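You operate a simulated robot arm through the tools that you are given. There is no shell and no other tool. Be economical: measure what you need, move in short steps, check, and stop when the job is done.

You are at the controls of a simulated robot arm. One attempt, no reset.

## Task
Book carton four out on the blue board as the pink card says.
Fine: red peg in that socket, white slider on that number, carton pushed on to the yellow lane, then the lever to READY.

It is judged by the outcome, as a careful person would: the job done as asked, and still so three seconds after it is handed in. It fails if anything else is knocked over, pushed out of place, dropped, spilled or broken.

## Robot
A 7-joint arm with a two-finger parallel gripper, fixed in place. Base frame: the origin is at the foot of the arm, x ahead of it, y to its left, z up; the work surface is at about z = 0.8. Lengths are in m, angles in degrees, forces in N, time in s.
With the tool pointing down near the work surface it reaches from about 0.3 to 0.7 m from the base axis. Its first joint turns from -66.0 to 66.0 degrees. Payload 1.57 kg.
The TCP is the grasp point between the finger pads, 0.03 m short of the fingertips. In the tool frame z runs along the fingers and y along their closing line. Largest opening 0.11 m; finger width 0.024, thickness 0.012; the body of the gripper, 0.048 by 0.112 m, starts 0.078 m behind the TCP.
Orientation is that of the tool frame in the base frame, as a unit quaternion [x, y, z, w]. With the fingers straight down and closing along the base's y, the tool's x points along the base's -x, its y along +y and its z along -z.

## Interface
- The arm moves only by the tool apply_moves. Its argument "moves" is a list of rows, each a list of 7 numbers: the turn, a rotation vector about the tool's x, y, z in units of 5 degrees (1.0 is 5 degrees), then the shift along the tool's x, y, z in units of 40 mm (1.0 is 40 mm), then the gripper command, from -1 (fully open) to 1 (shut), values between in proportion. In form: [[wx, wy, wz, dx, dy, dz, gripper], ...]. A call has 1 to 12 rows; each row shifts and turns the commanded pose from where the row before left it, along the tool's axes as they then stand. A call with a number of a shift or a turn outside -1 to 1 is refused whole. Each row takes 0.2 s and may step no farther than 0.05 m and 8.6 degrees from the row before; otherwise, or with a gripper value out of range, the whole call is refused. Where a pose cannot be reached the arm comes as near as it can. A force on the tool above 40 N (or 10 N above the force at the start of the call, whichever is more), or a blocked arm, ends the call early, and 0.2 s more pass. The fingers move at their own pace (about 0.108 m/s each) and stop on an object; they squeeze with about 22 N. The grip force told is the motor's: it shows also when the fingers shut on nothing. Time passes only in rows, and 0.2 s behind the last, so rows that do not move let the fingers close. It gives the time, the measured TCP pose, the force on the tool (base axes), the opening and the grip force at its end, in the units of the frame above (readings bear some noise), and new pictures: "pictures" is both (left out), scene, wrist or none.
- Cameras (640 x 400 px; columns grow to the right, rows downward): "scene" is fixed at [0.1754, -0.4024, 1.3982]; the picture's right is [0.68, -0.74, 0.00], its down [-0.46, -0.42, -0.78] and it looks along [0.58, 0.53, -0.62] (base axes); focal length 352 px, centre (320, 200). "wrist" rides on the gripper at [0.07, 0.016, -0.141] in the tool frame; the picture's right is [-0.23, 0.97, 0.00], its down [-0.86, -0.20, -0.48] and it looks along [-0.47, -0.11, 0.88] (tool axes); focal length 222 px, centre (320, 200). There is no depth. A picture from a camera that has moved, and an enlarged one, comes with that camera's place and axes in the base frame and with its lens.
- close_up(camera, box): a new picture of the part [left, top, right, bottom] of that camera's present view, enlarged. It takes no simulated time.
- sign_off(): hands the job in; it is judged then, once.

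Work in short steps. Places have to be worked out from the pictures, the camera data and where the tool is seen: move nearer, look again, correct. Check each grasp and each placing, and mend what went wrong. You have 120 turns and 170 pictures in all, those below and enlarged ones among them. Open the gripper and draw the arm clear of the work before you hand the job in, unless the task says otherwise; then end with one line.

The tools are called by a JSON object that holds its "fn" and its "kwargs". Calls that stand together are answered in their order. apply_moves: Moves the arm, as the interface text tells. Its arguments: {"type":"object","properties":{"moves":{"type":"array","items":{"type":"array","items":{"type":"number"}}},"pictures":{"type":"string","enum":["both","scene","wrist","none"]}},"required":["moves"]} The other tools are called the same way: close_up (camera, box) takes an enlarged picture of a part of a camera's view; sign_off () hands the job in.

At the start:

```text
t: 0.0
eef_pos: [0.4264, -0.1479, 1.1259]
ee_rot: [0.001, 1.0, 0.0, 0.0]
wrist_force: [0.2, 0.2, 0.2]
opening: 0.1098
finger_force: 0.1
```

scene: 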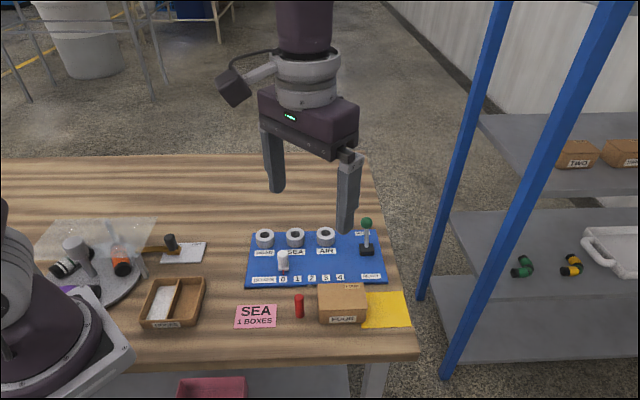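
wrist: 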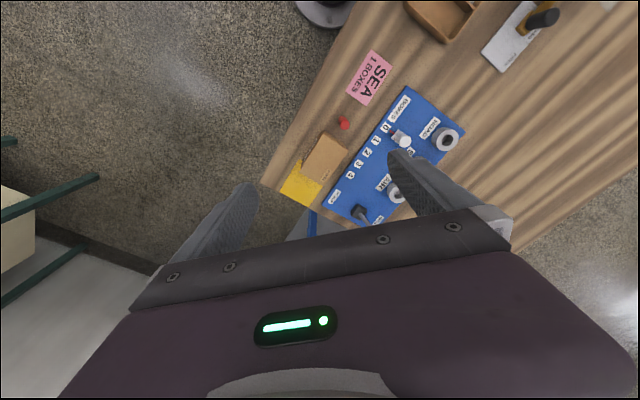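

The card seems to read SEA / 1 BOXES. I'll enlarge the board and card to read the labels and measure positions.

{"fn": "close_up", "kwargs": {"camera": "scene", "box": [220, 200, 420, 335]}}

{"fn": "close_up", "kwargs": {"camera": "wrist", "box": [260, 40, 480, 240]}}

```text
2.96 times, centred on (320, 268) of scene
camera zoom: at [0.1754, -0.4024, 1.3982], right [0.68, -0.74, 0.0], down [-0.46, -0.42, -0.78], along [0.58, 0.53, -0.62], focal length 1044 px, centre (320, 0)
```

zoom: 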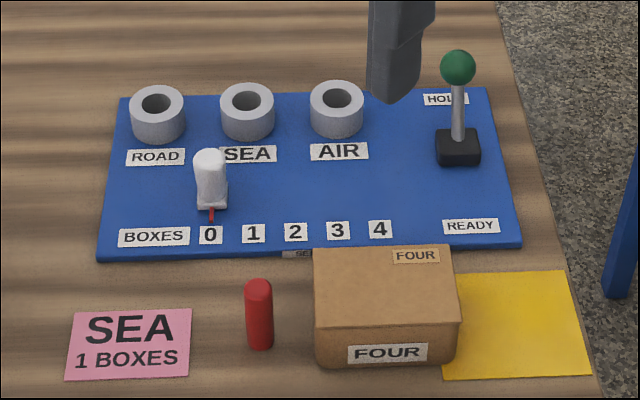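

```text
2.00 times, centred on (370, 140) of wrist
camera zoom: at [0.3581, -0.1316, 1.267], right [0.23, 0.97, 0.0], down [0.86, -0.2, 0.48], along [0.47, -0.11, -0.88], focal length 444 px, centre (220, 320)
```

zoom: 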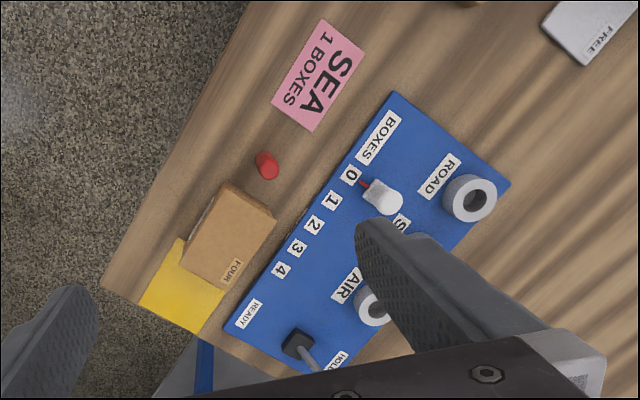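

The card reads SEA, 1 BOXES. I judge the red peg to be at about (0.445, -0.102), and the board is turned about 45°. I turn the tool so it closes across the board (along its depth), come down to about z = 1.02 and look again.

{"fn": "apply_moves", "kwargs": {"moves": [[0, 0, 1, 0, 0, 0.3, -0.1], [0, 0, 1, 0, 0, 0.3, -0.1], [0, 0, 1, 0, 0, 0.3, -0.1], [0, 0, 1, 0, 0, 0.3, -0.1], [0, 0, 1, 0, 0, 0.3, -0.1], [0, 0, 1, 0, 0, 0.3, -0.1], [0, 0, 1, 0, 0, 0.3, -0.1], [0, 0, 1, 0, 0, 0.3, -0.1], [0, 0, 1, 0.2, 0.4, 0.3, -0.1], [0, 0, 0, 0.25, 0.7, 0, -0.1]]}}

```text
t: 2.2
eef_pos: [0.4429, -0.1051, 1.0207]
ee_rot: [0.383, 0.924, 0.0, 0.0]
wrist_force: [0.2, -0.8, -0.6]
opening: 0.0606
finger_force: 0.3
camera wrist: at [0.4057, -0.0429, 1.1611], right [0.85, 0.53, 0.0], down [0.46, -0.75, 0.48], along [0.25, -0.41, -0.88], focal length 222 px, centre (320, 200)
```

scene: 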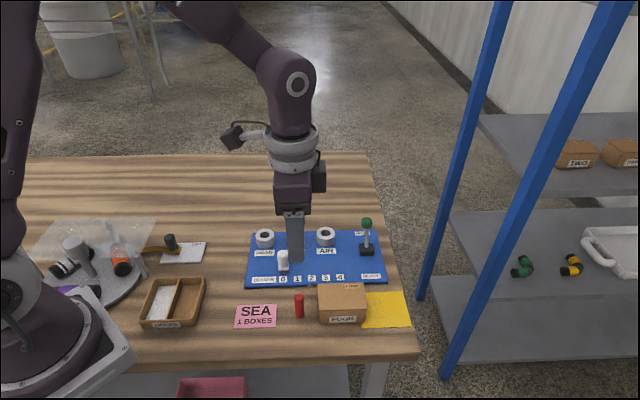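
wrist: 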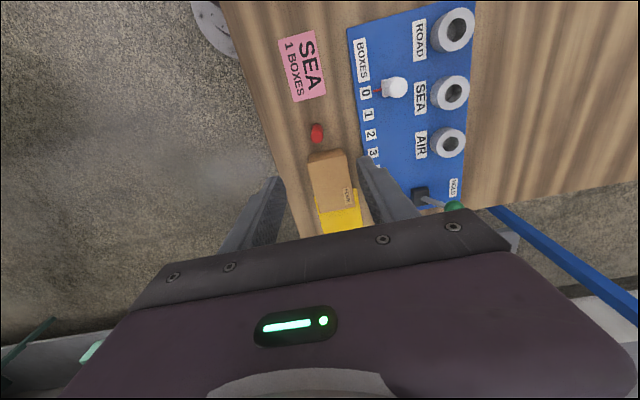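

Orientation is as wanted. I enlarge the wrist view to locate the peg, sockets, slider and carton.

{"fn": "close_up", "kwargs": {"camera": "wrist", "box": [270, 80, 430, 180]}}

{"fn": "close_up", "kwargs": {"camera": "wrist", "box": [330, 0, 490, 100]}}

{"fn": "close_up", "kwargs": {"camera": "wrist", "box": [330, 120, 490, 220]}}

```text
4.00 times, centred on (350, 130) of wrist
camera zoom: at [0.4057, -0.0429, 1.1611], right [0.85, 0.53, 0.0], down [0.46, -0.75, 0.48], along [0.25, -0.41, -0.88], focal length 888 px, centre (200, 480)
```

zoom: 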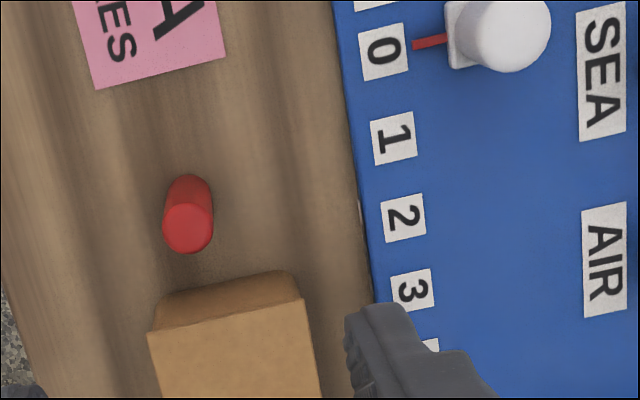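

```text
4.00 times, centred on (410, 50) of wrist
camera zoom: at [0.4057, -0.0429, 1.1611], right [0.85, 0.53, 0.0], down [0.46, -0.75, 0.48], along [0.25, -0.41, -0.88], focal length 888 px, centre (-40, 800)
```

zoom: 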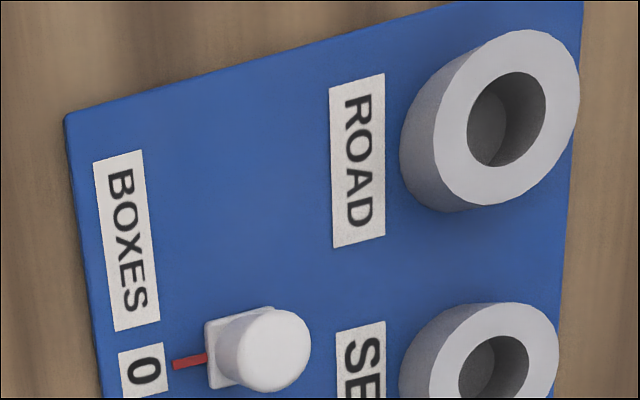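

```text
4.00 times, centred on (410, 170) of wrist
camera zoom: at [0.4057, -0.0429, 1.1611], right [0.85, 0.53, 0.0], down [0.46, -0.75, 0.48], along [0.25, -0.41, -0.88], focal length 888 px, centre (-40, 320)
```

zoom: 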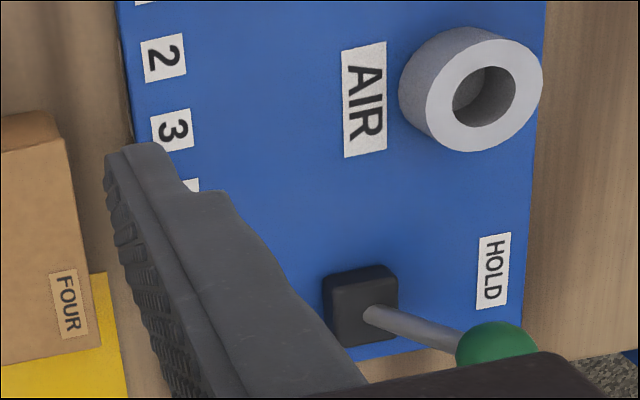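

The peg lies about 3 mm and -4 mm off the TCP in the tool's x and y, with its top at about 0.856. I come down to z = 0.853 and grip it.

{"fn": "apply_moves", "kwargs": {"moves": [[0, 0, 0, 0.06, -0.1, 0.8, -0.1], [0, 0, 0, 0, 0, 0.9, -0.1], [0, 0, 0, 0, 0, 0.9, -0.1], [0, 0, 0, 0, 0, 0.8, -0.1], [0, 0, 0, 0, 0, 0.5, -0.1], [0, 0, 0, 0, 0, 0.29, -0.1]]}}

```text
t: 3.6
eef_pos: [0.4397, -0.1062, 0.8528]
ee_rot: [0.382, 0.924, 0.0, 0.001]
wrist_force: [-1.1, 0.0, 0.4]
opening: 0.0606
finger_force: 0.0
camera wrist: at [0.4021, -0.0439, 0.992], right [0.85, 0.53, 0.0], down [0.46, -0.75, 0.48], along [0.25, -0.41, -0.88], focal length 222 px, centre (320, 200)
```

scene: 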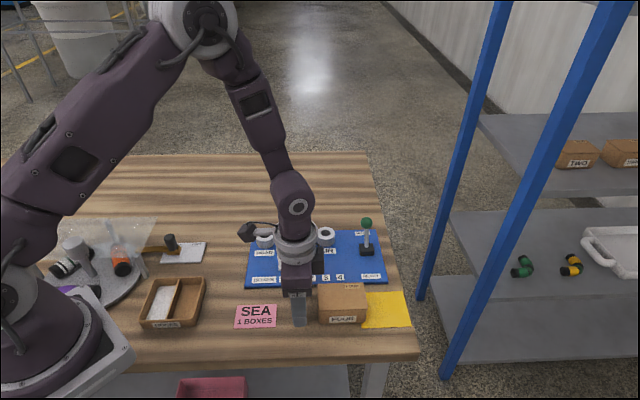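
wrist: 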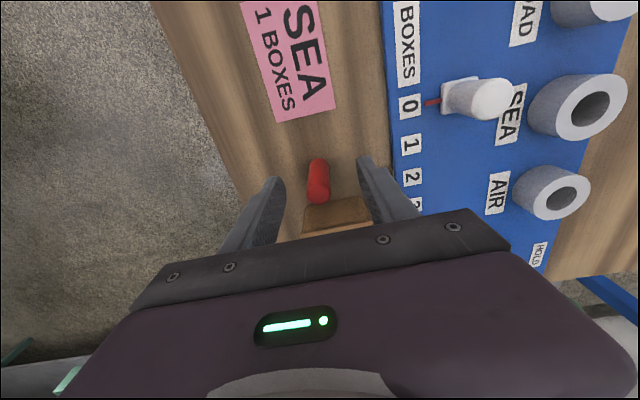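

The peg stands between the pads, within 2 mm of the TCP. I close on it and lift a little.

{"fn": "apply_moves", "kwargs": {"moves": [[0, 0, 0, 0, 0, 0, 1], [0, 0, 0, 0, 0, 0, 1], [0, 0, 0, 0, 0, 0, 1], [0, 0, 0, 0, 0, -0.5, 1], [0, 0, 0, 0, 0, -1, 1], [0, 0, 0, 0, 0, -1, 1]]}}

```text
t: 5.0
eef_pos: [0.4371, -0.1052, 0.9523]
ee_rot: [0.383, 0.924, 0.001, 0.0]
wrist_force: [0.9, 0.1, 0.1]
opening: 0.0158
finger_force: 22.2
camera wrist: at [0.401, -0.0428, 1.0927], right [0.85, 0.53, 0.0], down [0.46, -0.75, 0.48], along [0.25, -0.41, -0.88], focal length 222 px, centre (320, 200)
```

scene: 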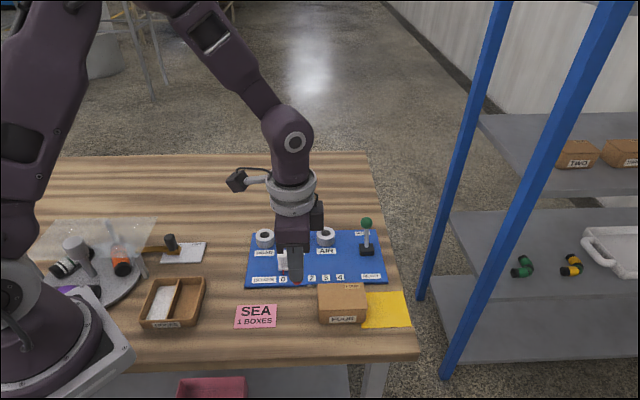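
wrist: 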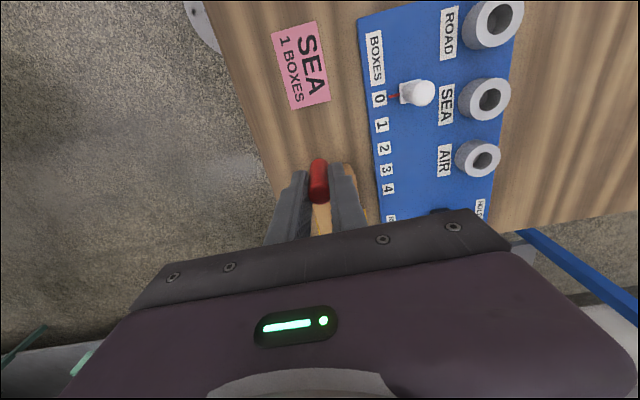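

The peg is held (16 mm). I enlarge the SEA socket to place it.

{"fn": "close_up", "kwargs": {"camera": "wrist", "box": [380, 40, 540, 140]}}

{"fn": "close_up", "kwargs": {"camera": "wrist", "box": [280, 140, 380, 202]}}

```text
4.00 times, centred on (460, 90) of wrist
camera zoom: at [0.401, -0.0428, 1.0927], right [0.85, 0.53, 0.0], down [0.46, -0.75, 0.48], along [0.25, -0.41, -0.88], focal length 888 px, centre (-240, 640)
```

zoom: 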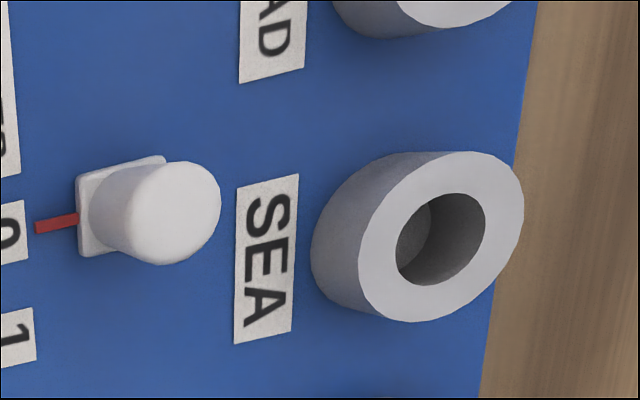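

```text
6.40 times, centred on (330, 171) of wrist
camera zoom: at [0.401, -0.0428, 1.0927], right [0.85, 0.53, 0.0], down [0.46, -0.75, 0.48], along [0.25, -0.41, -0.88], focal length 1422 px, centre (256, 386)
```

zoom: 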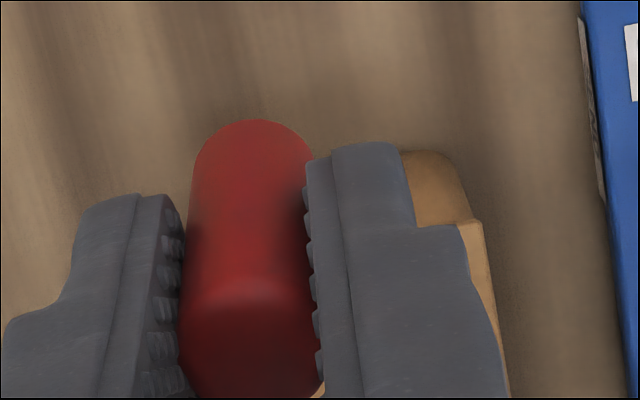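

From the close-up the SEA opening is about 0.183 m along the tool's y and 1 cm along its x, with its top at about 0.84. I move nearly over it at this height and look again.

{"fn": "apply_moves", "kwargs": {"moves": [[0, 0, 0, 0.05, 0.9, 0, 1], [0, 0, 0, 0.05, 0.9, 0, 1], [0, 0, 0, 0.05, 0.9, 0, 1], [0, 0, 0, 0.05, 0.9, 0, 1], [0, 0, 0, 0, 0.8, 0.3, 1], [0, 0, 0, 0, 0, 0, 1]]}}

{"fn": "close_up", "kwargs": {"camera": "wrist", "box": [240, 110, 400, 210]}}

{"fn": "close_up", "kwargs": {"camera": "scene", "box": [240, 200, 368, 280]}}

```text
t: 6.4
eef_pos: [0.5596, 0.0243, 0.9397]
ee_rot: [0.383, 0.924, 0.0, 0.0]
wrist_force: [-0.5, -0.3, -0.1]
opening: 0.016
finger_force: 21.9
camera wrist: at [0.5216, 0.0863, 1.0795], right [0.85, 0.53, 0.0], down [0.46, -0.75, 0.48], along [0.25, -0.41, -0.88], focal length 222 px, centre (320, 200)
```

scene: 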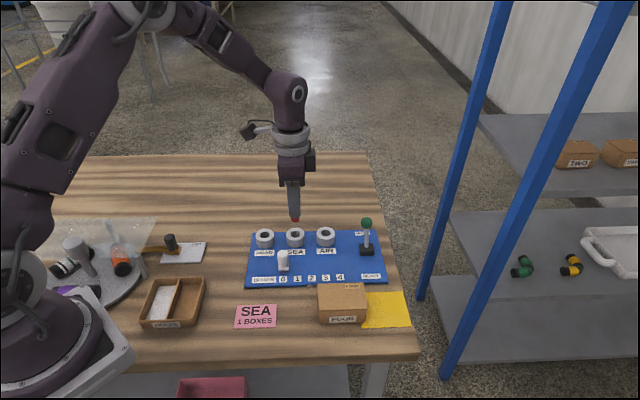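
wrist: 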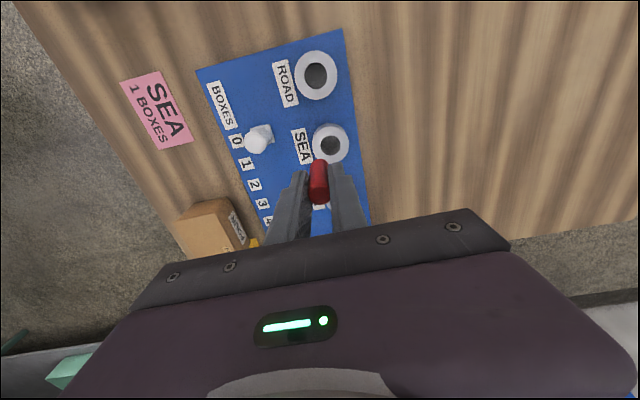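

```text
4.00 times, centred on (320, 160) of wrist
camera zoom: at [0.5216, 0.0863, 1.0795], right [0.85, 0.53, 0.0], down [0.46, -0.75, 0.48], along [0.25, -0.41, -0.88], focal length 888 px, centre (320, 360)
```

zoom: 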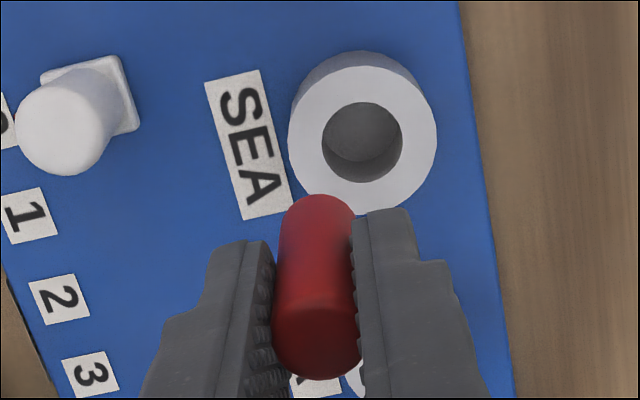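

```text
5.00 times, centred on (304, 240) of scene
camera zoom: at [0.1754, -0.4024, 1.3982], right [0.68, -0.74, 0.0], down [-0.46, -0.42, -0.78], along [0.58, 0.53, -0.62], focal length 1762 px, centre (400, 0)
```

zoom: 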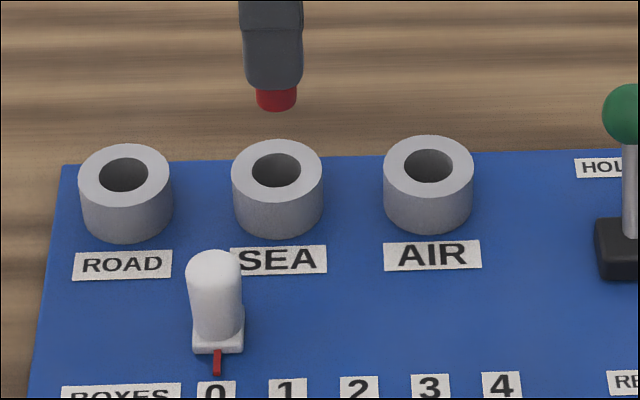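

The hole lies about 3.5 mm along tool x and 12 mm along tool y from the peg, with the rim at about z = 0.833. I correct this and come down to just above the rim to check.

{"fn": "apply_moves", "kwargs": {"moves": [[0, 0, 0, 0.09, 0.3, 0.3, 1], [0, 0, 0, 0, 0, 0.6, 1], [0, 0, 0, 0, 0, 0, 1]], "pictures": "none"}}

{"fn": "close_up", "kwargs": {"camera": "wrist", "box": [240, 110, 400, 210]}}

{"fn": "close_up", "kwargs": {"camera": "scene", "box": [240, 200, 368, 280]}}

```text
t: 7.2
eef_pos: [0.5642, 0.0356, 0.9046]
ee_rot: [0.383, 0.924, 0.0, 0.0]
wrist_force: [-0.2, 0.5, 0.1]
opening: 0.0164
finger_force: 22.2
```

```text
4.00 times, centred on (320, 160) of wrist
camera zoom: at [0.5265, 0.0968, 1.0447], right [0.85, 0.53, 0.0], down [0.46, -0.75, 0.48], along [0.25, -0.41, -0.88], focal length 888 px, centre (320, 360)
```

zoom: 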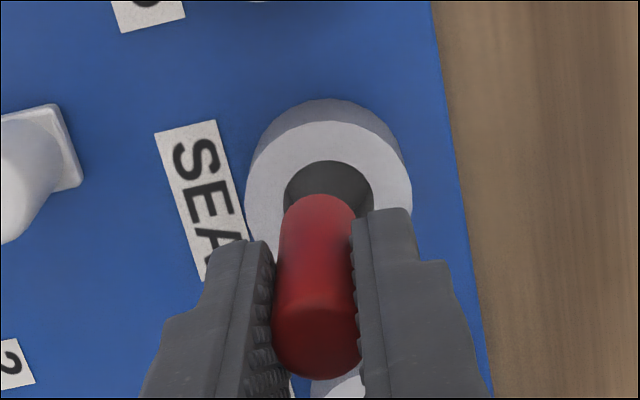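

```text
5.00 times, centred on (304, 240) of scene
camera zoom: at [0.1754, -0.4024, 1.3982], right [0.68, -0.74, 0.0], down [-0.46, -0.42, -0.78], along [0.58, 0.53, -0.62], focal length 1762 px, centre (400, 0)
```

zoom: 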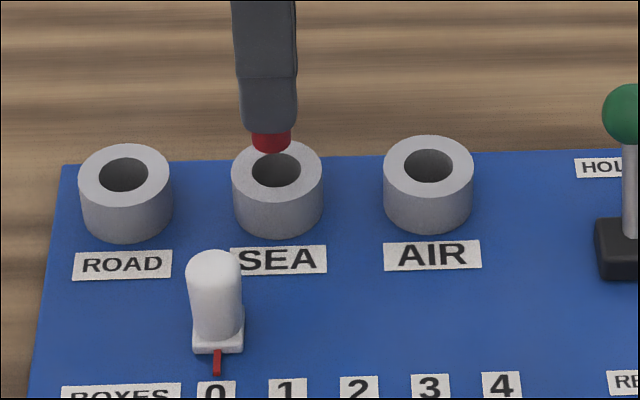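

The peg is nearly over the hole; both views suggest about 1-2 mm of correction. I apply it and lower the peg 30 mm in small steps.

{"fn": "apply_moves", "kwargs": {"moves": [[0, 0, 0, -0.035, 0.035, 0.2, 1], [0, 0, 0, 0, 0, 0.2, 1], [0, 0, 0, 0, 0, 0.2, 1], [0, 0, 0, 0, 0, 0.15, 1]], "pictures": "none"}}

{"fn": "close_up", "kwargs": {"camera": "wrist", "box": [240, 110, 400, 210]}}

{"fn": "close_up", "kwargs": {"camera": "scene", "box": [240, 200, 368, 280]}}

```text
t: 8.2
eef_pos: [0.5666, 0.0355, 0.8743]
ee_rot: [0.383, 0.924, -0.001, 0.001]
wrist_force: [0.0, -0.4, 0.7]
opening: 0.0159
finger_force: 21.7
```

```text
4.00 times, centred on (320, 160) of wrist
camera zoom: at [0.529, 0.0973, 1.0137], right [0.85, 0.53, 0.0], down [0.46, -0.75, 0.48], along [0.25, -0.41, -0.88], focal length 888 px, centre (320, 360)
```

zoom: 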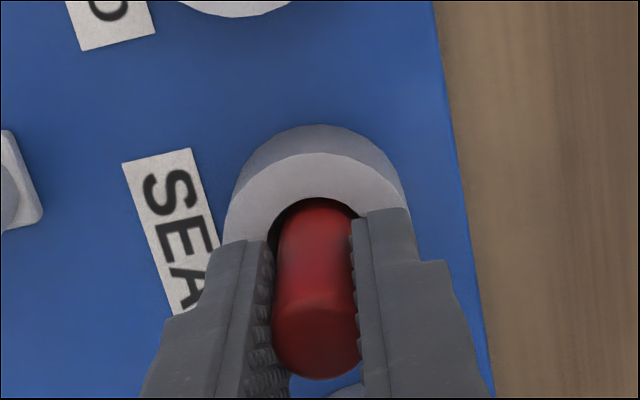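

```text
5.00 times, centred on (304, 240) of scene
camera zoom: at [0.1754, -0.4024, 1.3982], right [0.68, -0.74, 0.0], down [-0.46, -0.42, -0.78], along [0.58, 0.53, -0.62], focal length 1762 px, centre (400, 0)
```

zoom: 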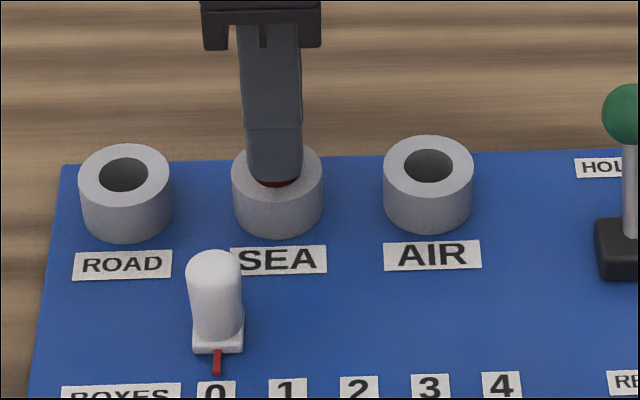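

The peg is entering the hole with no contact force. I lower 6 mm more, release, and lift straight up.

{"fn": "apply_moves", "kwargs": {"moves": [[0, 0, 0, 0, 0, 0.15, 1], [0, 0, 0, 0, 0, 0, 0.5], [0, 0, 0, 0, 0, 0, 0.3], [0, 0, 0, 0, 0, 0, 0.3], [0, 0, 0, 0, 0, -0.7, 0.3], [0, 0, 0, 0, 0, -1, 0.3], [0, 0, 0, 0, 0, -1, 0.3]]}}

{"fn": "close_up", "kwargs": {"camera": "scene", "box": [240, 200, 400, 300]}}

{"fn": "close_up", "kwargs": {"camera": "wrist", "box": [180, 60, 420, 210]}}

```text
t: 9.8
eef_pos: [0.5657, 0.0351, 0.9757]
ee_rot: [0.383, 0.924, 0.0, 0.0]
wrist_force: [-0.8, 0.0, -0.4]
opening: 0.0386
finger_force: 0.0
camera wrist: at [0.5285, 0.0973, 1.1162], right [0.85, 0.53, 0.0], down [0.46, -0.75, 0.48], along [0.25, -0.41, -0.88], focal length 222 px, centre (320, 200)
```

scene: 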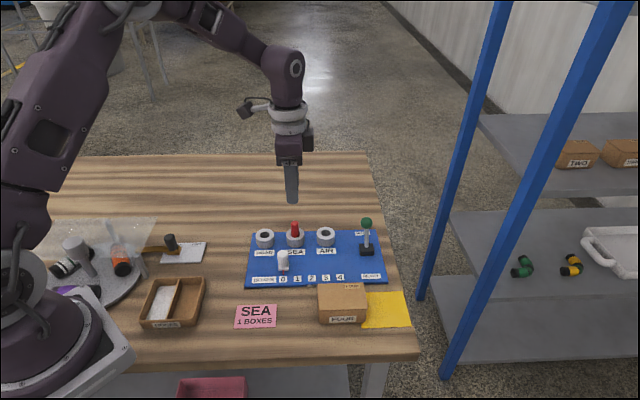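
wrist: 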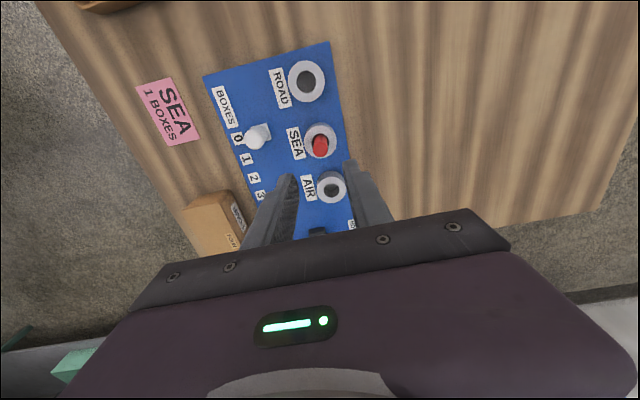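

```text
4.00 times, centred on (320, 250) of scene
camera zoom: at [0.1754, -0.4024, 1.3982], right [0.68, -0.74, 0.0], down [-0.46, -0.42, -0.78], along [0.58, 0.53, -0.62], focal length 1409 px, centre (320, 0)
```

zoom: 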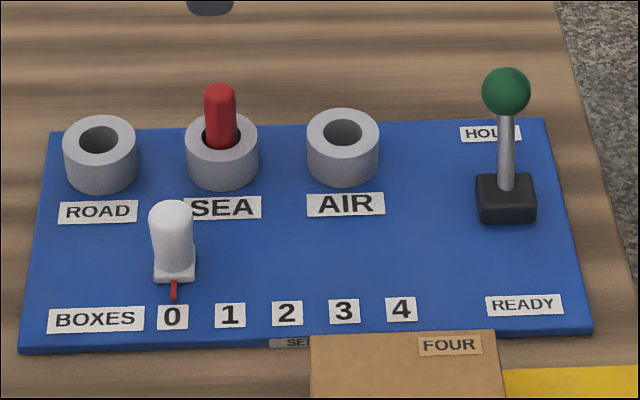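

```text
2.67 times, centred on (300, 135) of wrist
camera zoom: at [0.5285, 0.0973, 1.1162], right [0.85, 0.53, 0.0], down [0.46, -0.75, 0.48], along [0.25, -0.41, -0.88], focal length 592 px, centre (373, 373)
```

zoom: 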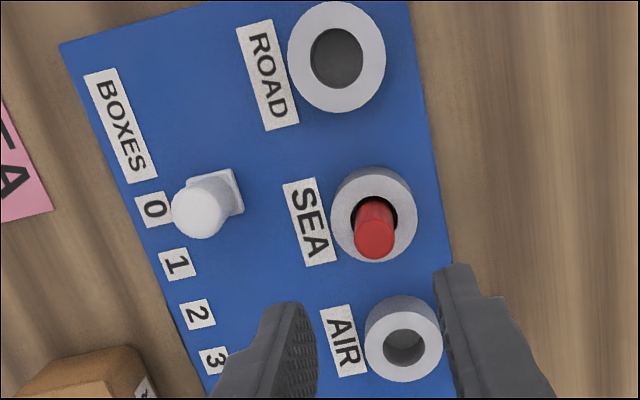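

The peg stands in SEA. The slider knob lies at about tool (+0.027, -0.072) with its top at about 0.86; the present closing direction suits it. I go over it and check at z = 0.92.

{"fn": "apply_moves", "kwargs": {"moves": [[0, 0, 0, 0.3, -0.6, 0, 0.09], [0, 0, 0, 0.37, -0.6, 0, 0.09], [0, 0, 0, 0, -0.6, 0.4, 0.09], [0, 0, 0, 0, 0, 1, 0.09], [0, 0, 0, 0, 0, 0, 0.09]]}}

{"fn": "close_up", "kwargs": {"camera": "wrist", "box": [240, 110, 400, 210]}}

{"fn": "close_up", "kwargs": {"camera": "scene", "box": [240, 200, 368, 280]}}

```text
t: 11.0
eef_pos: [0.4967, 0.0028, 0.9187]
ee_rot: [0.382, 0.924, 0.0, 0.0]
wrist_force: [0.0, -0.4, 0.2]
opening: 0.0501
finger_force: 0.0
camera wrist: at [0.4602, 0.0646, 1.0586], right [0.85, 0.53, 0.0], down [0.46, -0.75, 0.48], along [0.25, -0.41, -0.88], focal length 222 px, centre (320, 200)
```

scene: 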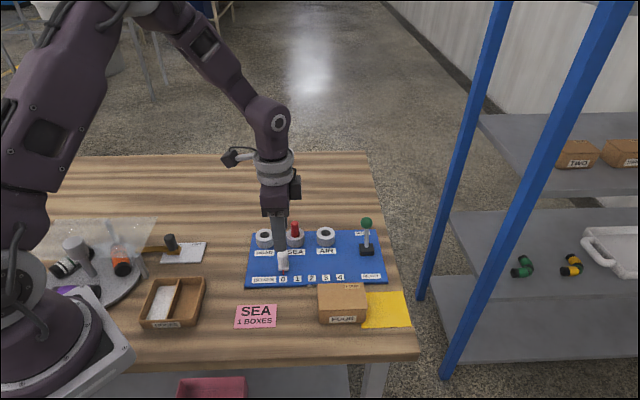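
wrist: 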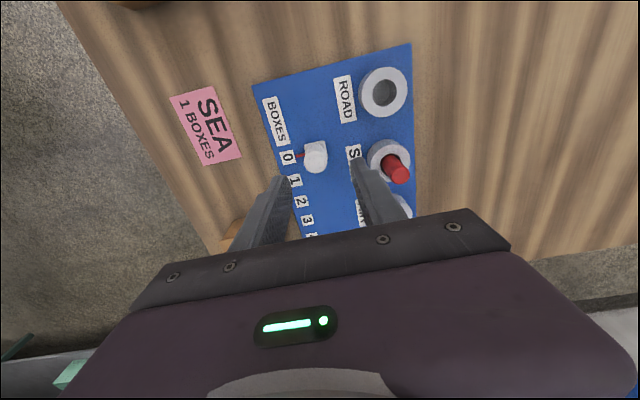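

```text
4.00 times, centred on (320, 160) of wrist
camera zoom: at [0.4602, 0.0646, 1.0586], right [0.85, 0.53, 0.0], down [0.46, -0.75, 0.48], along [0.25, -0.41, -0.88], focal length 888 px, centre (320, 360)
```

zoom: 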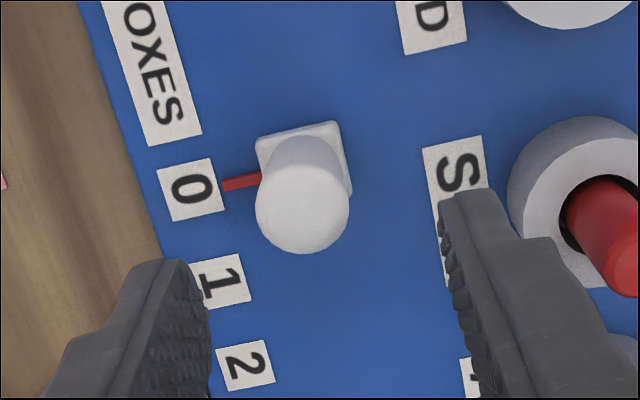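

```text
5.00 times, centred on (304, 240) of scene
camera zoom: at [0.1754, -0.4024, 1.3982], right [0.68, -0.74, 0.0], down [-0.46, -0.42, -0.78], along [0.58, 0.53, -0.62], focal length 1762 px, centre (400, 0)
```

zoom: 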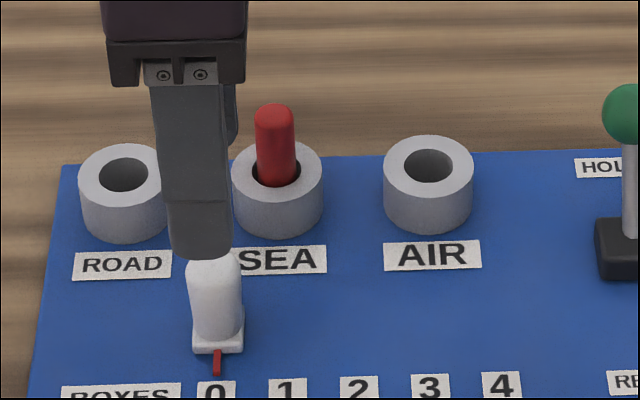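

The knob is about centred, some 4 mm off in tool y. I correct, descend to z = 0.857 and look before closing.

{"fn": "apply_moves", "kwargs": {"moves": [[0, 0, 0, 0, -0.1, 0.5, 0.09], [0, 0, 0, 0, 0, 0.6, 0.09], [0, 0, 0, 0, 0, 0.44, 0.09], [0, 0, 0, 0, 0, 0, 0.09]], "pictures": "none"}}

{"fn": "close_up", "kwargs": {"camera": "wrist", "box": [240, 110, 400, 210]}}

{"fn": "close_up", "kwargs": {"camera": "scene", "box": [240, 200, 368, 280]}}

```text
t: 12.0
eef_pos: [0.493, 0.0002, 0.8587]
ee_rot: [0.382, 0.924, 0.0, 0.0]
wrist_force: [-0.7, 0.4, 0.5]
opening: 0.0501
finger_force: 0.1
```

```text
4.00 times, centred on (320, 160) of wrist
camera zoom: at [0.456, 0.0621, 0.9981], right [0.85, 0.53, 0.0], down [0.46, -0.75, 0.48], along [0.25, -0.41, -0.88], focal length 888 px, centre (320, 360)
```

zoom: 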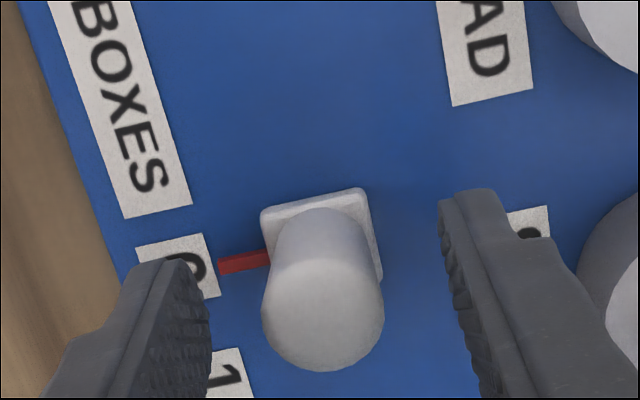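

```text
5.00 times, centred on (304, 240) of scene
camera zoom: at [0.1754, -0.4024, 1.3982], right [0.68, -0.74, 0.0], down [-0.46, -0.42, -0.78], along [0.58, 0.53, -0.62], focal length 1762 px, centre (400, 0)
```

zoom: 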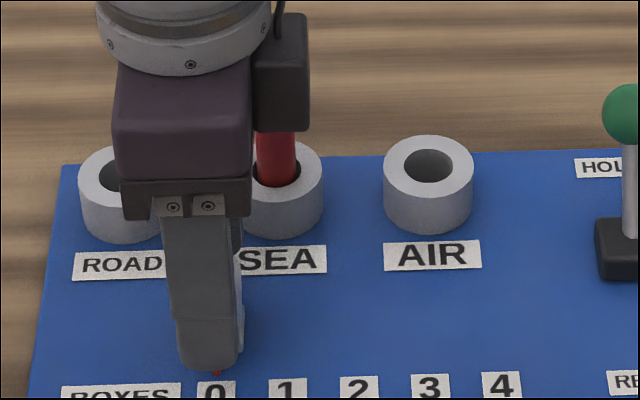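

Knob is between the pads. I close, then drag 29 mm along the number row (tool -x), and check.

{"fn": "apply_moves", "kwargs": {"moves": [[0, 0, 0, 0, 0, 0, 1], [0, 0, 0, 0, 0, 0, 1], [0, 0, 0, 0, 0, 0, 1], [0, 0, 0, -0.25, 0, 0, 1], [0, 0, 0, -0.25, 0, 0, 1], [0, 0, 0, -0.22, 0, 0, 1], [0, 0, 0, 0, 0, 0, 1]], "pictures": "none"}}

{"fn": "close_up", "kwargs": {"camera": "wrist", "box": [240, 110, 400, 210]}}

{"fn": "close_up", "kwargs": {"camera": "scene", "box": [240, 220, 368, 300]}}

```text
t: 13.6
eef_pos: [0.515, -0.0195, 0.858]
ee_rot: [0.382, 0.924, 0.0, -0.002]
wrist_force: [-3.1, -3.3, -14.2]
opening: 0.022
finger_force: 34.7
```

```text
4.00 times, centred on (320, 160) of wrist
camera zoom: at [0.4771, 0.0417, 0.9983], right [0.85, 0.53, 0.0], down [0.47, -0.75, 0.48], along [0.25, -0.41, -0.88], focal length 888 px, centre (320, 360)
```

zoom: 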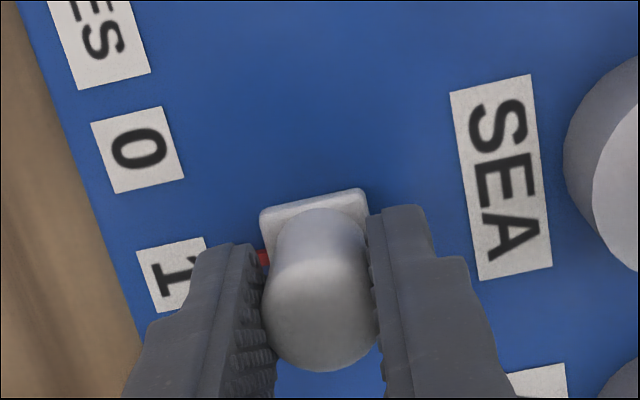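

```text
5.00 times, centred on (304, 260) of scene
camera zoom: at [0.1756, -0.4025, 1.3981], right [0.68, -0.74, 0.0], down [-0.46, -0.42, -0.78], along [0.58, 0.53, -0.62], focal length 1762 px, centre (400, -100)
```

zoom: 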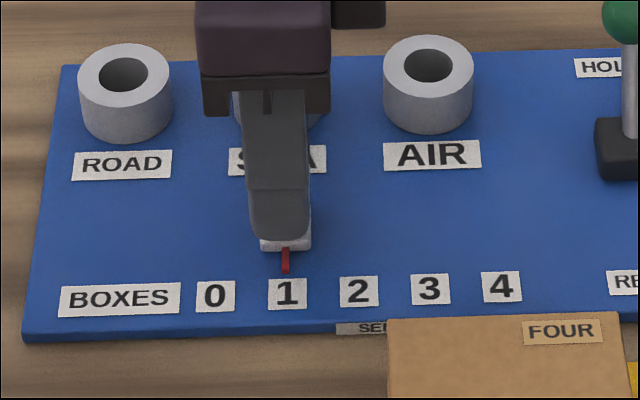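

Pointer is on 1, perhaps 1-2 mm short. I nudge 1.5 mm more, release, lift and look.

{"fn": "apply_moves", "kwargs": {"moves": [[0, 0, 0, -0.04, 0, 0, 1], [0, 0, 0, 0, 0, 0, 0.5], [0, 0, 0, 0, 0, 0, 0.2], [0, 0, 0, 0, 0, 0, 0.2], [0, 0, 0, 0, 0, -0.7, 0.2], [0, 0, 0, 0, 0, -1, 0.2], [0, 0, 0, 0, -1, -0.5, 0.2], [0, 0, 0, 0, -1, 0, 0.2]]}}

{"fn": "close_up", "kwargs": {"camera": "scene", "box": [240, 220, 400, 320]}}

{"fn": "close_up", "kwargs": {"camera": "wrist", "box": [300, 70, 460, 170]}}

```text
t: 15.4
eef_pos: [0.4588, -0.0771, 0.9445]
ee_rot: [0.382, 0.924, 0.0, 0.001]
wrist_force: [0.5, 0.5, -0.1]
opening: 0.0439
finger_force: 0.0
camera wrist: at [0.4213, -0.0163, 1.0849], right [0.85, 0.53, 0.0], down [0.46, -0.75, 0.48], along [0.25, -0.41, -0.88], focal length 222 px, centre (320, 200)
```

scene: 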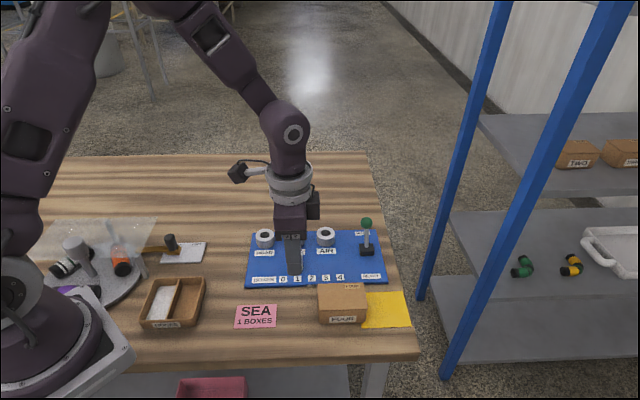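
wrist: 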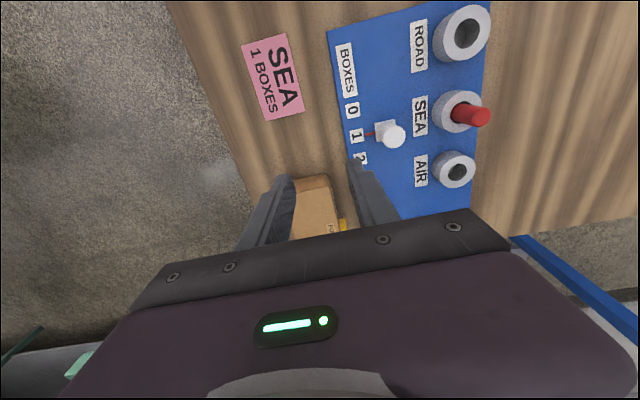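

```text
4.00 times, centred on (320, 270) of scene
camera zoom: at [0.1754, -0.4024, 1.3982], right [0.68, -0.74, 0.0], down [-0.46, -0.42, -0.78], along [0.58, 0.53, -0.62], focal length 1409 px, centre (320, -80)
```

zoom: 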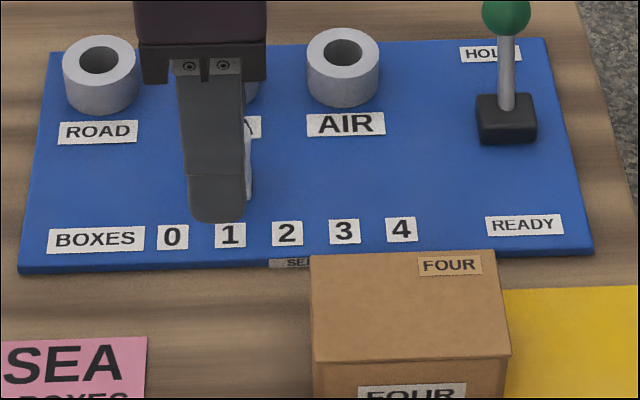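

```text
4.00 times, centred on (380, 120) of wrist
camera zoom: at [0.4213, -0.0163, 1.0849], right [0.85, 0.53, 0.0], down [0.46, -0.75, 0.48], along [0.25, -0.41, -0.88], focal length 888 px, centre (80, 520)
```

zoom: 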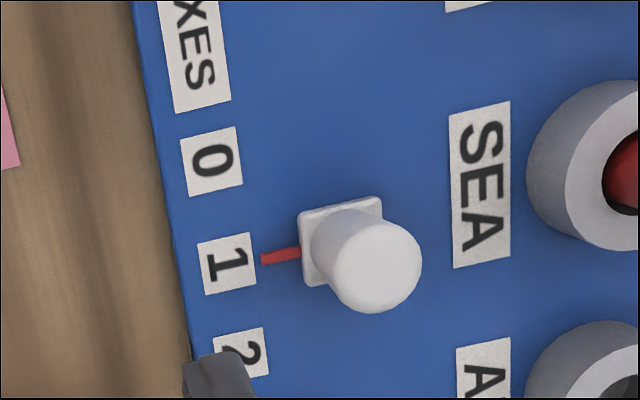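

The slider is squarely on 1. Next is the carton: I judge its near-left face centred at about (0.472, -0.126), with some 8 cm to push along the board's direction. I go behind it and look.

{"fn": "apply_moves", "kwargs": {"moves": [[0, 0, 0, -0.29, -0.63, 0, 0.64], [0, 0, 0, 0, 0, 0.8, 0.64], [0, 0, 0, 0, 0, 0, 0.64]]}}

{"fn": "close_up", "kwargs": {"camera": "scene", "box": [260, 250, 420, 350]}}

{"fn": "close_up", "kwargs": {"camera": "wrist", "box": [220, 110, 440, 230]}}

```text
t: 16.2
eef_pos: [0.448, -0.1035, 0.9132]
ee_rot: [0.383, 0.924, 0.0, 0.0]
wrist_force: [0.8, -0.2, -0.2]
opening: 0.0199
finger_force: 0.0
camera wrist: at [0.4106, -0.0417, 1.0536], right [0.85, 0.53, 0.0], down [0.46, -0.75, 0.48], along [0.25, -0.41, -0.88], focal length 222 px, centre (320, 200)
```

scene: 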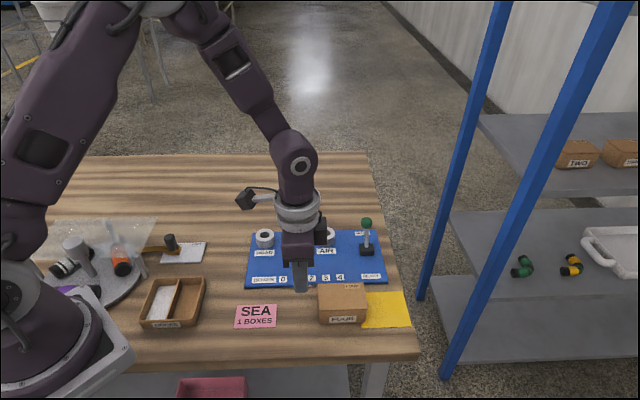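
wrist: 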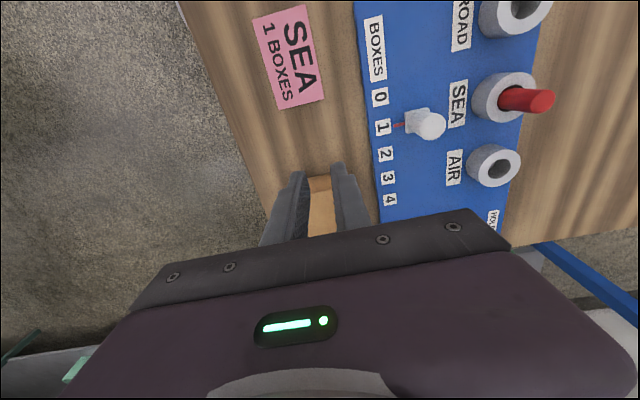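

```text
4.00 times, centred on (340, 300) of scene
camera zoom: at [0.1754, -0.4024, 1.3982], right [0.68, -0.74, 0.0], down [-0.46, -0.42, -0.78], along [0.58, 0.53, -0.62], focal length 1409 px, centre (240, -200)
```

zoom: 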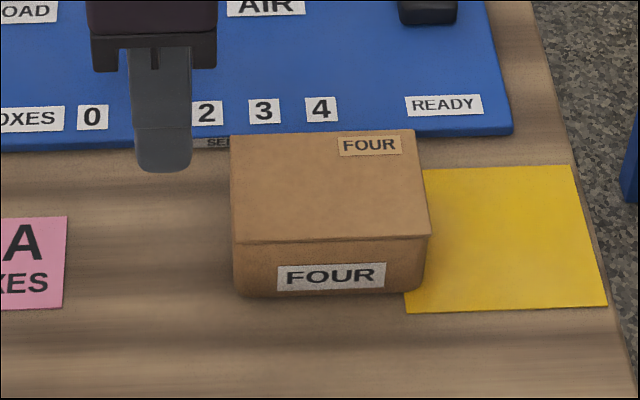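

```text
2.91 times, centred on (330, 170) of wrist
camera zoom: at [0.4106, -0.0417, 1.0536], right [0.85, 0.53, 0.0], down [0.46, -0.75, 0.48], along [0.25, -0.41, -0.88], focal length 646 px, centre (291, 287)
```

zoom: 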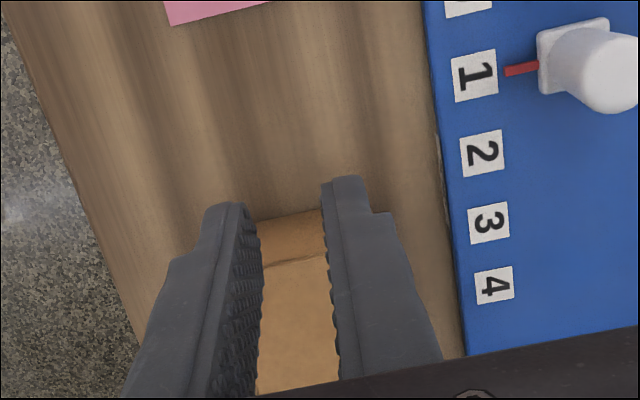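

The carton's face is square to the tool, about 31 mm ahead and centred 3.4 mm toward tool -y. I correct, lower to z = 0.838, and push 85 mm in gentle steps (about 65 mm of carton travel).

{"fn": "apply_moves", "kwargs": {"moves": [[0, 0, 0, 0, -0.085, 0.8, 0.64], [0, 0, 0, 0, 0, 0.8, 0.64], [0, 0, 0, 0, 0, 0.28, 0.64], [0, 0, 0, -0.3, 0, 0, 0.64], [0, 0, 0, -0.25, 0, 0, 0.64], [0, 0, 0, -0.25, 0, 0, 0.64], [0, 0, 0, -0.3, 0, 0, 0.64], [0, 0, 0, -0.3, 0, 0, 0.64], [0, 0, 0, -0.3, 0, 0, 0.64], [0, 0, 0, -0.25, 0, 0, 0.64], [0, 0, 0, -0.15, 0, 0, 0.64], [0, 0, 0, 0, 0, 0, 0.64]]}}

{"fn": "close_up", "kwargs": {"camera": "scene", "box": [290, 260, 418, 340]}}

```text
t: 18.8
eef_pos: [0.5062, -0.1658, 0.8384]
ee_rot: [0.382, 0.924, 0.0, -0.001]
wrist_force: [-0.5, -0.3, 0.6]
opening: 0.0199
finger_force: 0.1
camera wrist: at [0.4687, -0.1039, 0.9792], right [0.85, 0.53, 0.0], down [0.46, -0.75, 0.48], along [0.25, -0.41, -0.88], focal length 222 px, centre (320, 200)
```

scene: 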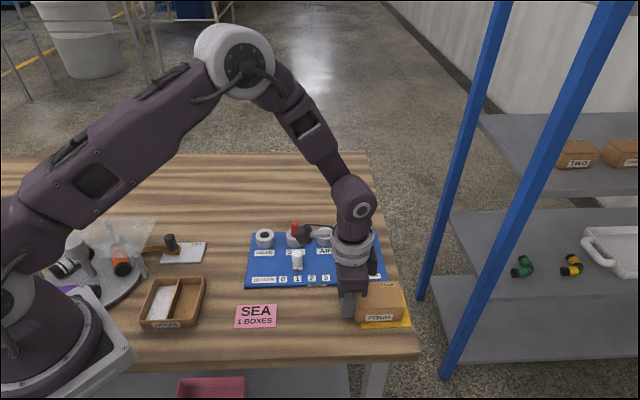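
wrist: 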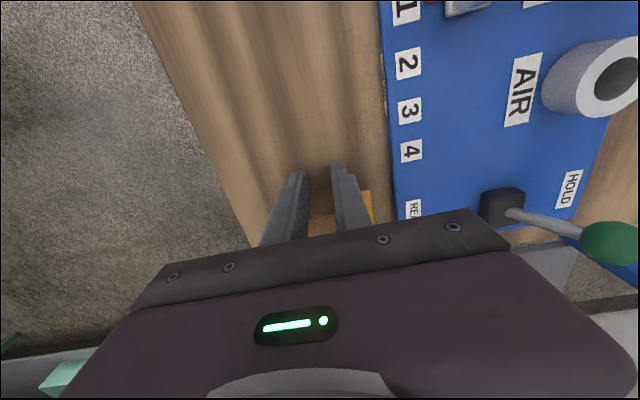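

```text
5.00 times, centred on (354, 300) of scene
camera zoom: at [0.1754, -0.4024, 1.3982], right [0.68, -0.74, 0.0], down [-0.46, -0.42, -0.78], along [0.58, 0.53, -0.62], focal length 1762 px, centre (150, -300)
```

zoom: 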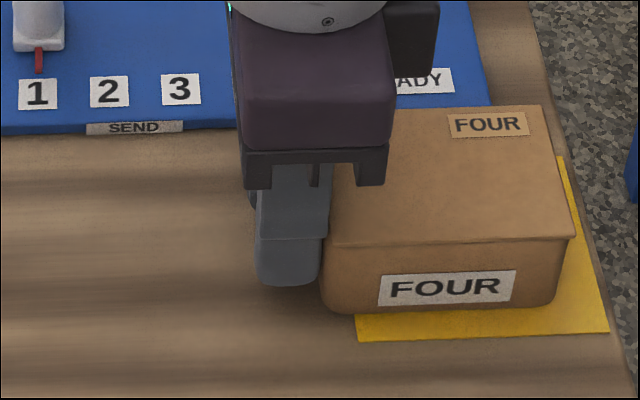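

The carton follows straight and still has about 14-15 mm to go to be centred on the lane. I push 14 mm more, slowly.

{"fn": "apply_moves", "kwargs": {"moves": [[0, 0, 0, -0.15, 0, 0, 0.64], [0, 0, 0, -0.12, 0, 0, 0.64], [0, 0, 0, -0.08, 0, 0, 0.64], [0, 0, 0, 0, 0, 0, 0.64]], "pictures": "none"}}

{"fn": "close_up", "kwargs": {"camera": "scene", "box": [290, 260, 418, 340]}}

```text
t: 19.8
eef_pos: [0.5161, -0.175, 0.8382]
ee_rot: [0.383, 0.924, 0.0, 0.0]
wrist_force: [-1.0, 0.1, -0.5]
opening: 0.0198
finger_force: 0.0
```

```text
5.00 times, centred on (354, 300) of scene
camera zoom: at [0.1754, -0.4024, 1.3982], right [0.68, -0.74, 0.0], down [-0.46, -0.42, -0.78], along [0.58, 0.53, -0.62], focal length 1762 px, centre (150, -300)
```

zoom: 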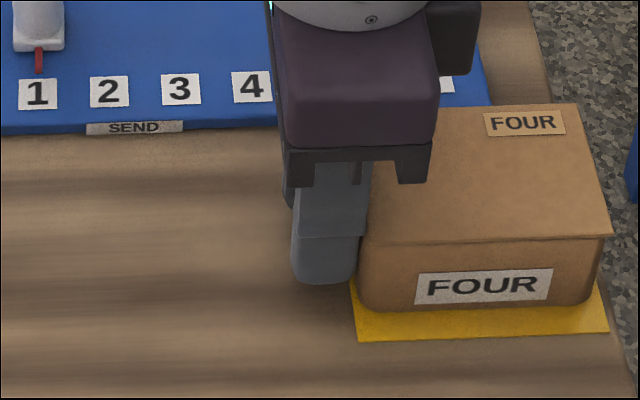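

The carton sits on the lane. I back off 4 cm, rise and look at the lane and the lever.

{"fn": "apply_moves", "kwargs": {"moves": [[0, 0, 0, 0.5, 0, 0, 0.64], [0, 0, 0, 0.6, 0, -0.5, 0.64], [0, 0, 0, 0.9, 0, -1, 0.64], [0, 0, 0, 0.9, 0, -0.9, 0.64], [0, 0, 0, 0, 0, -0.9, 0.64], [0, 0, 0, 0, 0, 0, 0.64]]}}

{"fn": "close_up", "kwargs": {"camera": "scene", "box": [290, 205, 450, 335]}}

{"fn": "close_up", "kwargs": {"camera": "wrist", "box": [290, 100, 490, 225]}}

```text
refused: row 3 steps farther than a row can; nothing moved
```

```text
3.08 times, centred on (370, 270) of scene
camera zoom: at [0.1754, -0.4024, 1.3982], right [0.68, -0.74, 0.0], down [-0.46, -0.42, -0.78], along [0.58, 0.53, -0.62], focal length 1084 px, centre (166, -15)
```

zoom: 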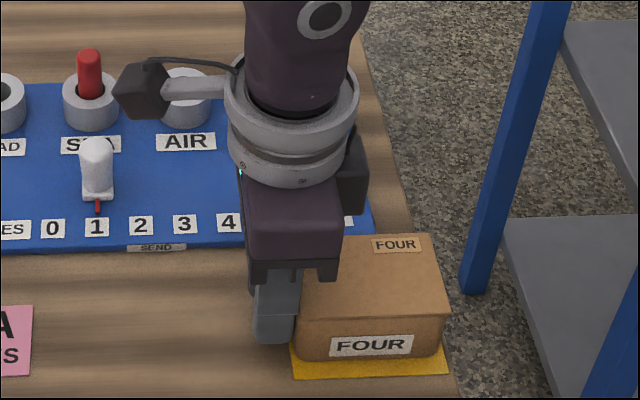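

```text
3.20 times, centred on (390, 162) of wrist
camera zoom: at [0.4789, -0.1133, 0.9788], right [0.85, 0.53, 0.0], down [0.46, -0.75, 0.48], along [0.25, -0.41, -0.88], focal length 711 px, centre (96, 320)
```

zoom: 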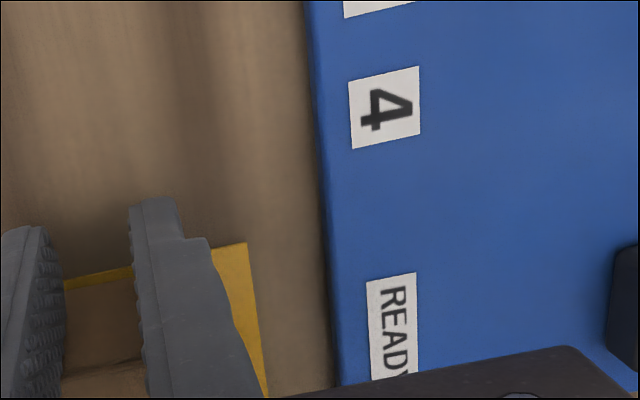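

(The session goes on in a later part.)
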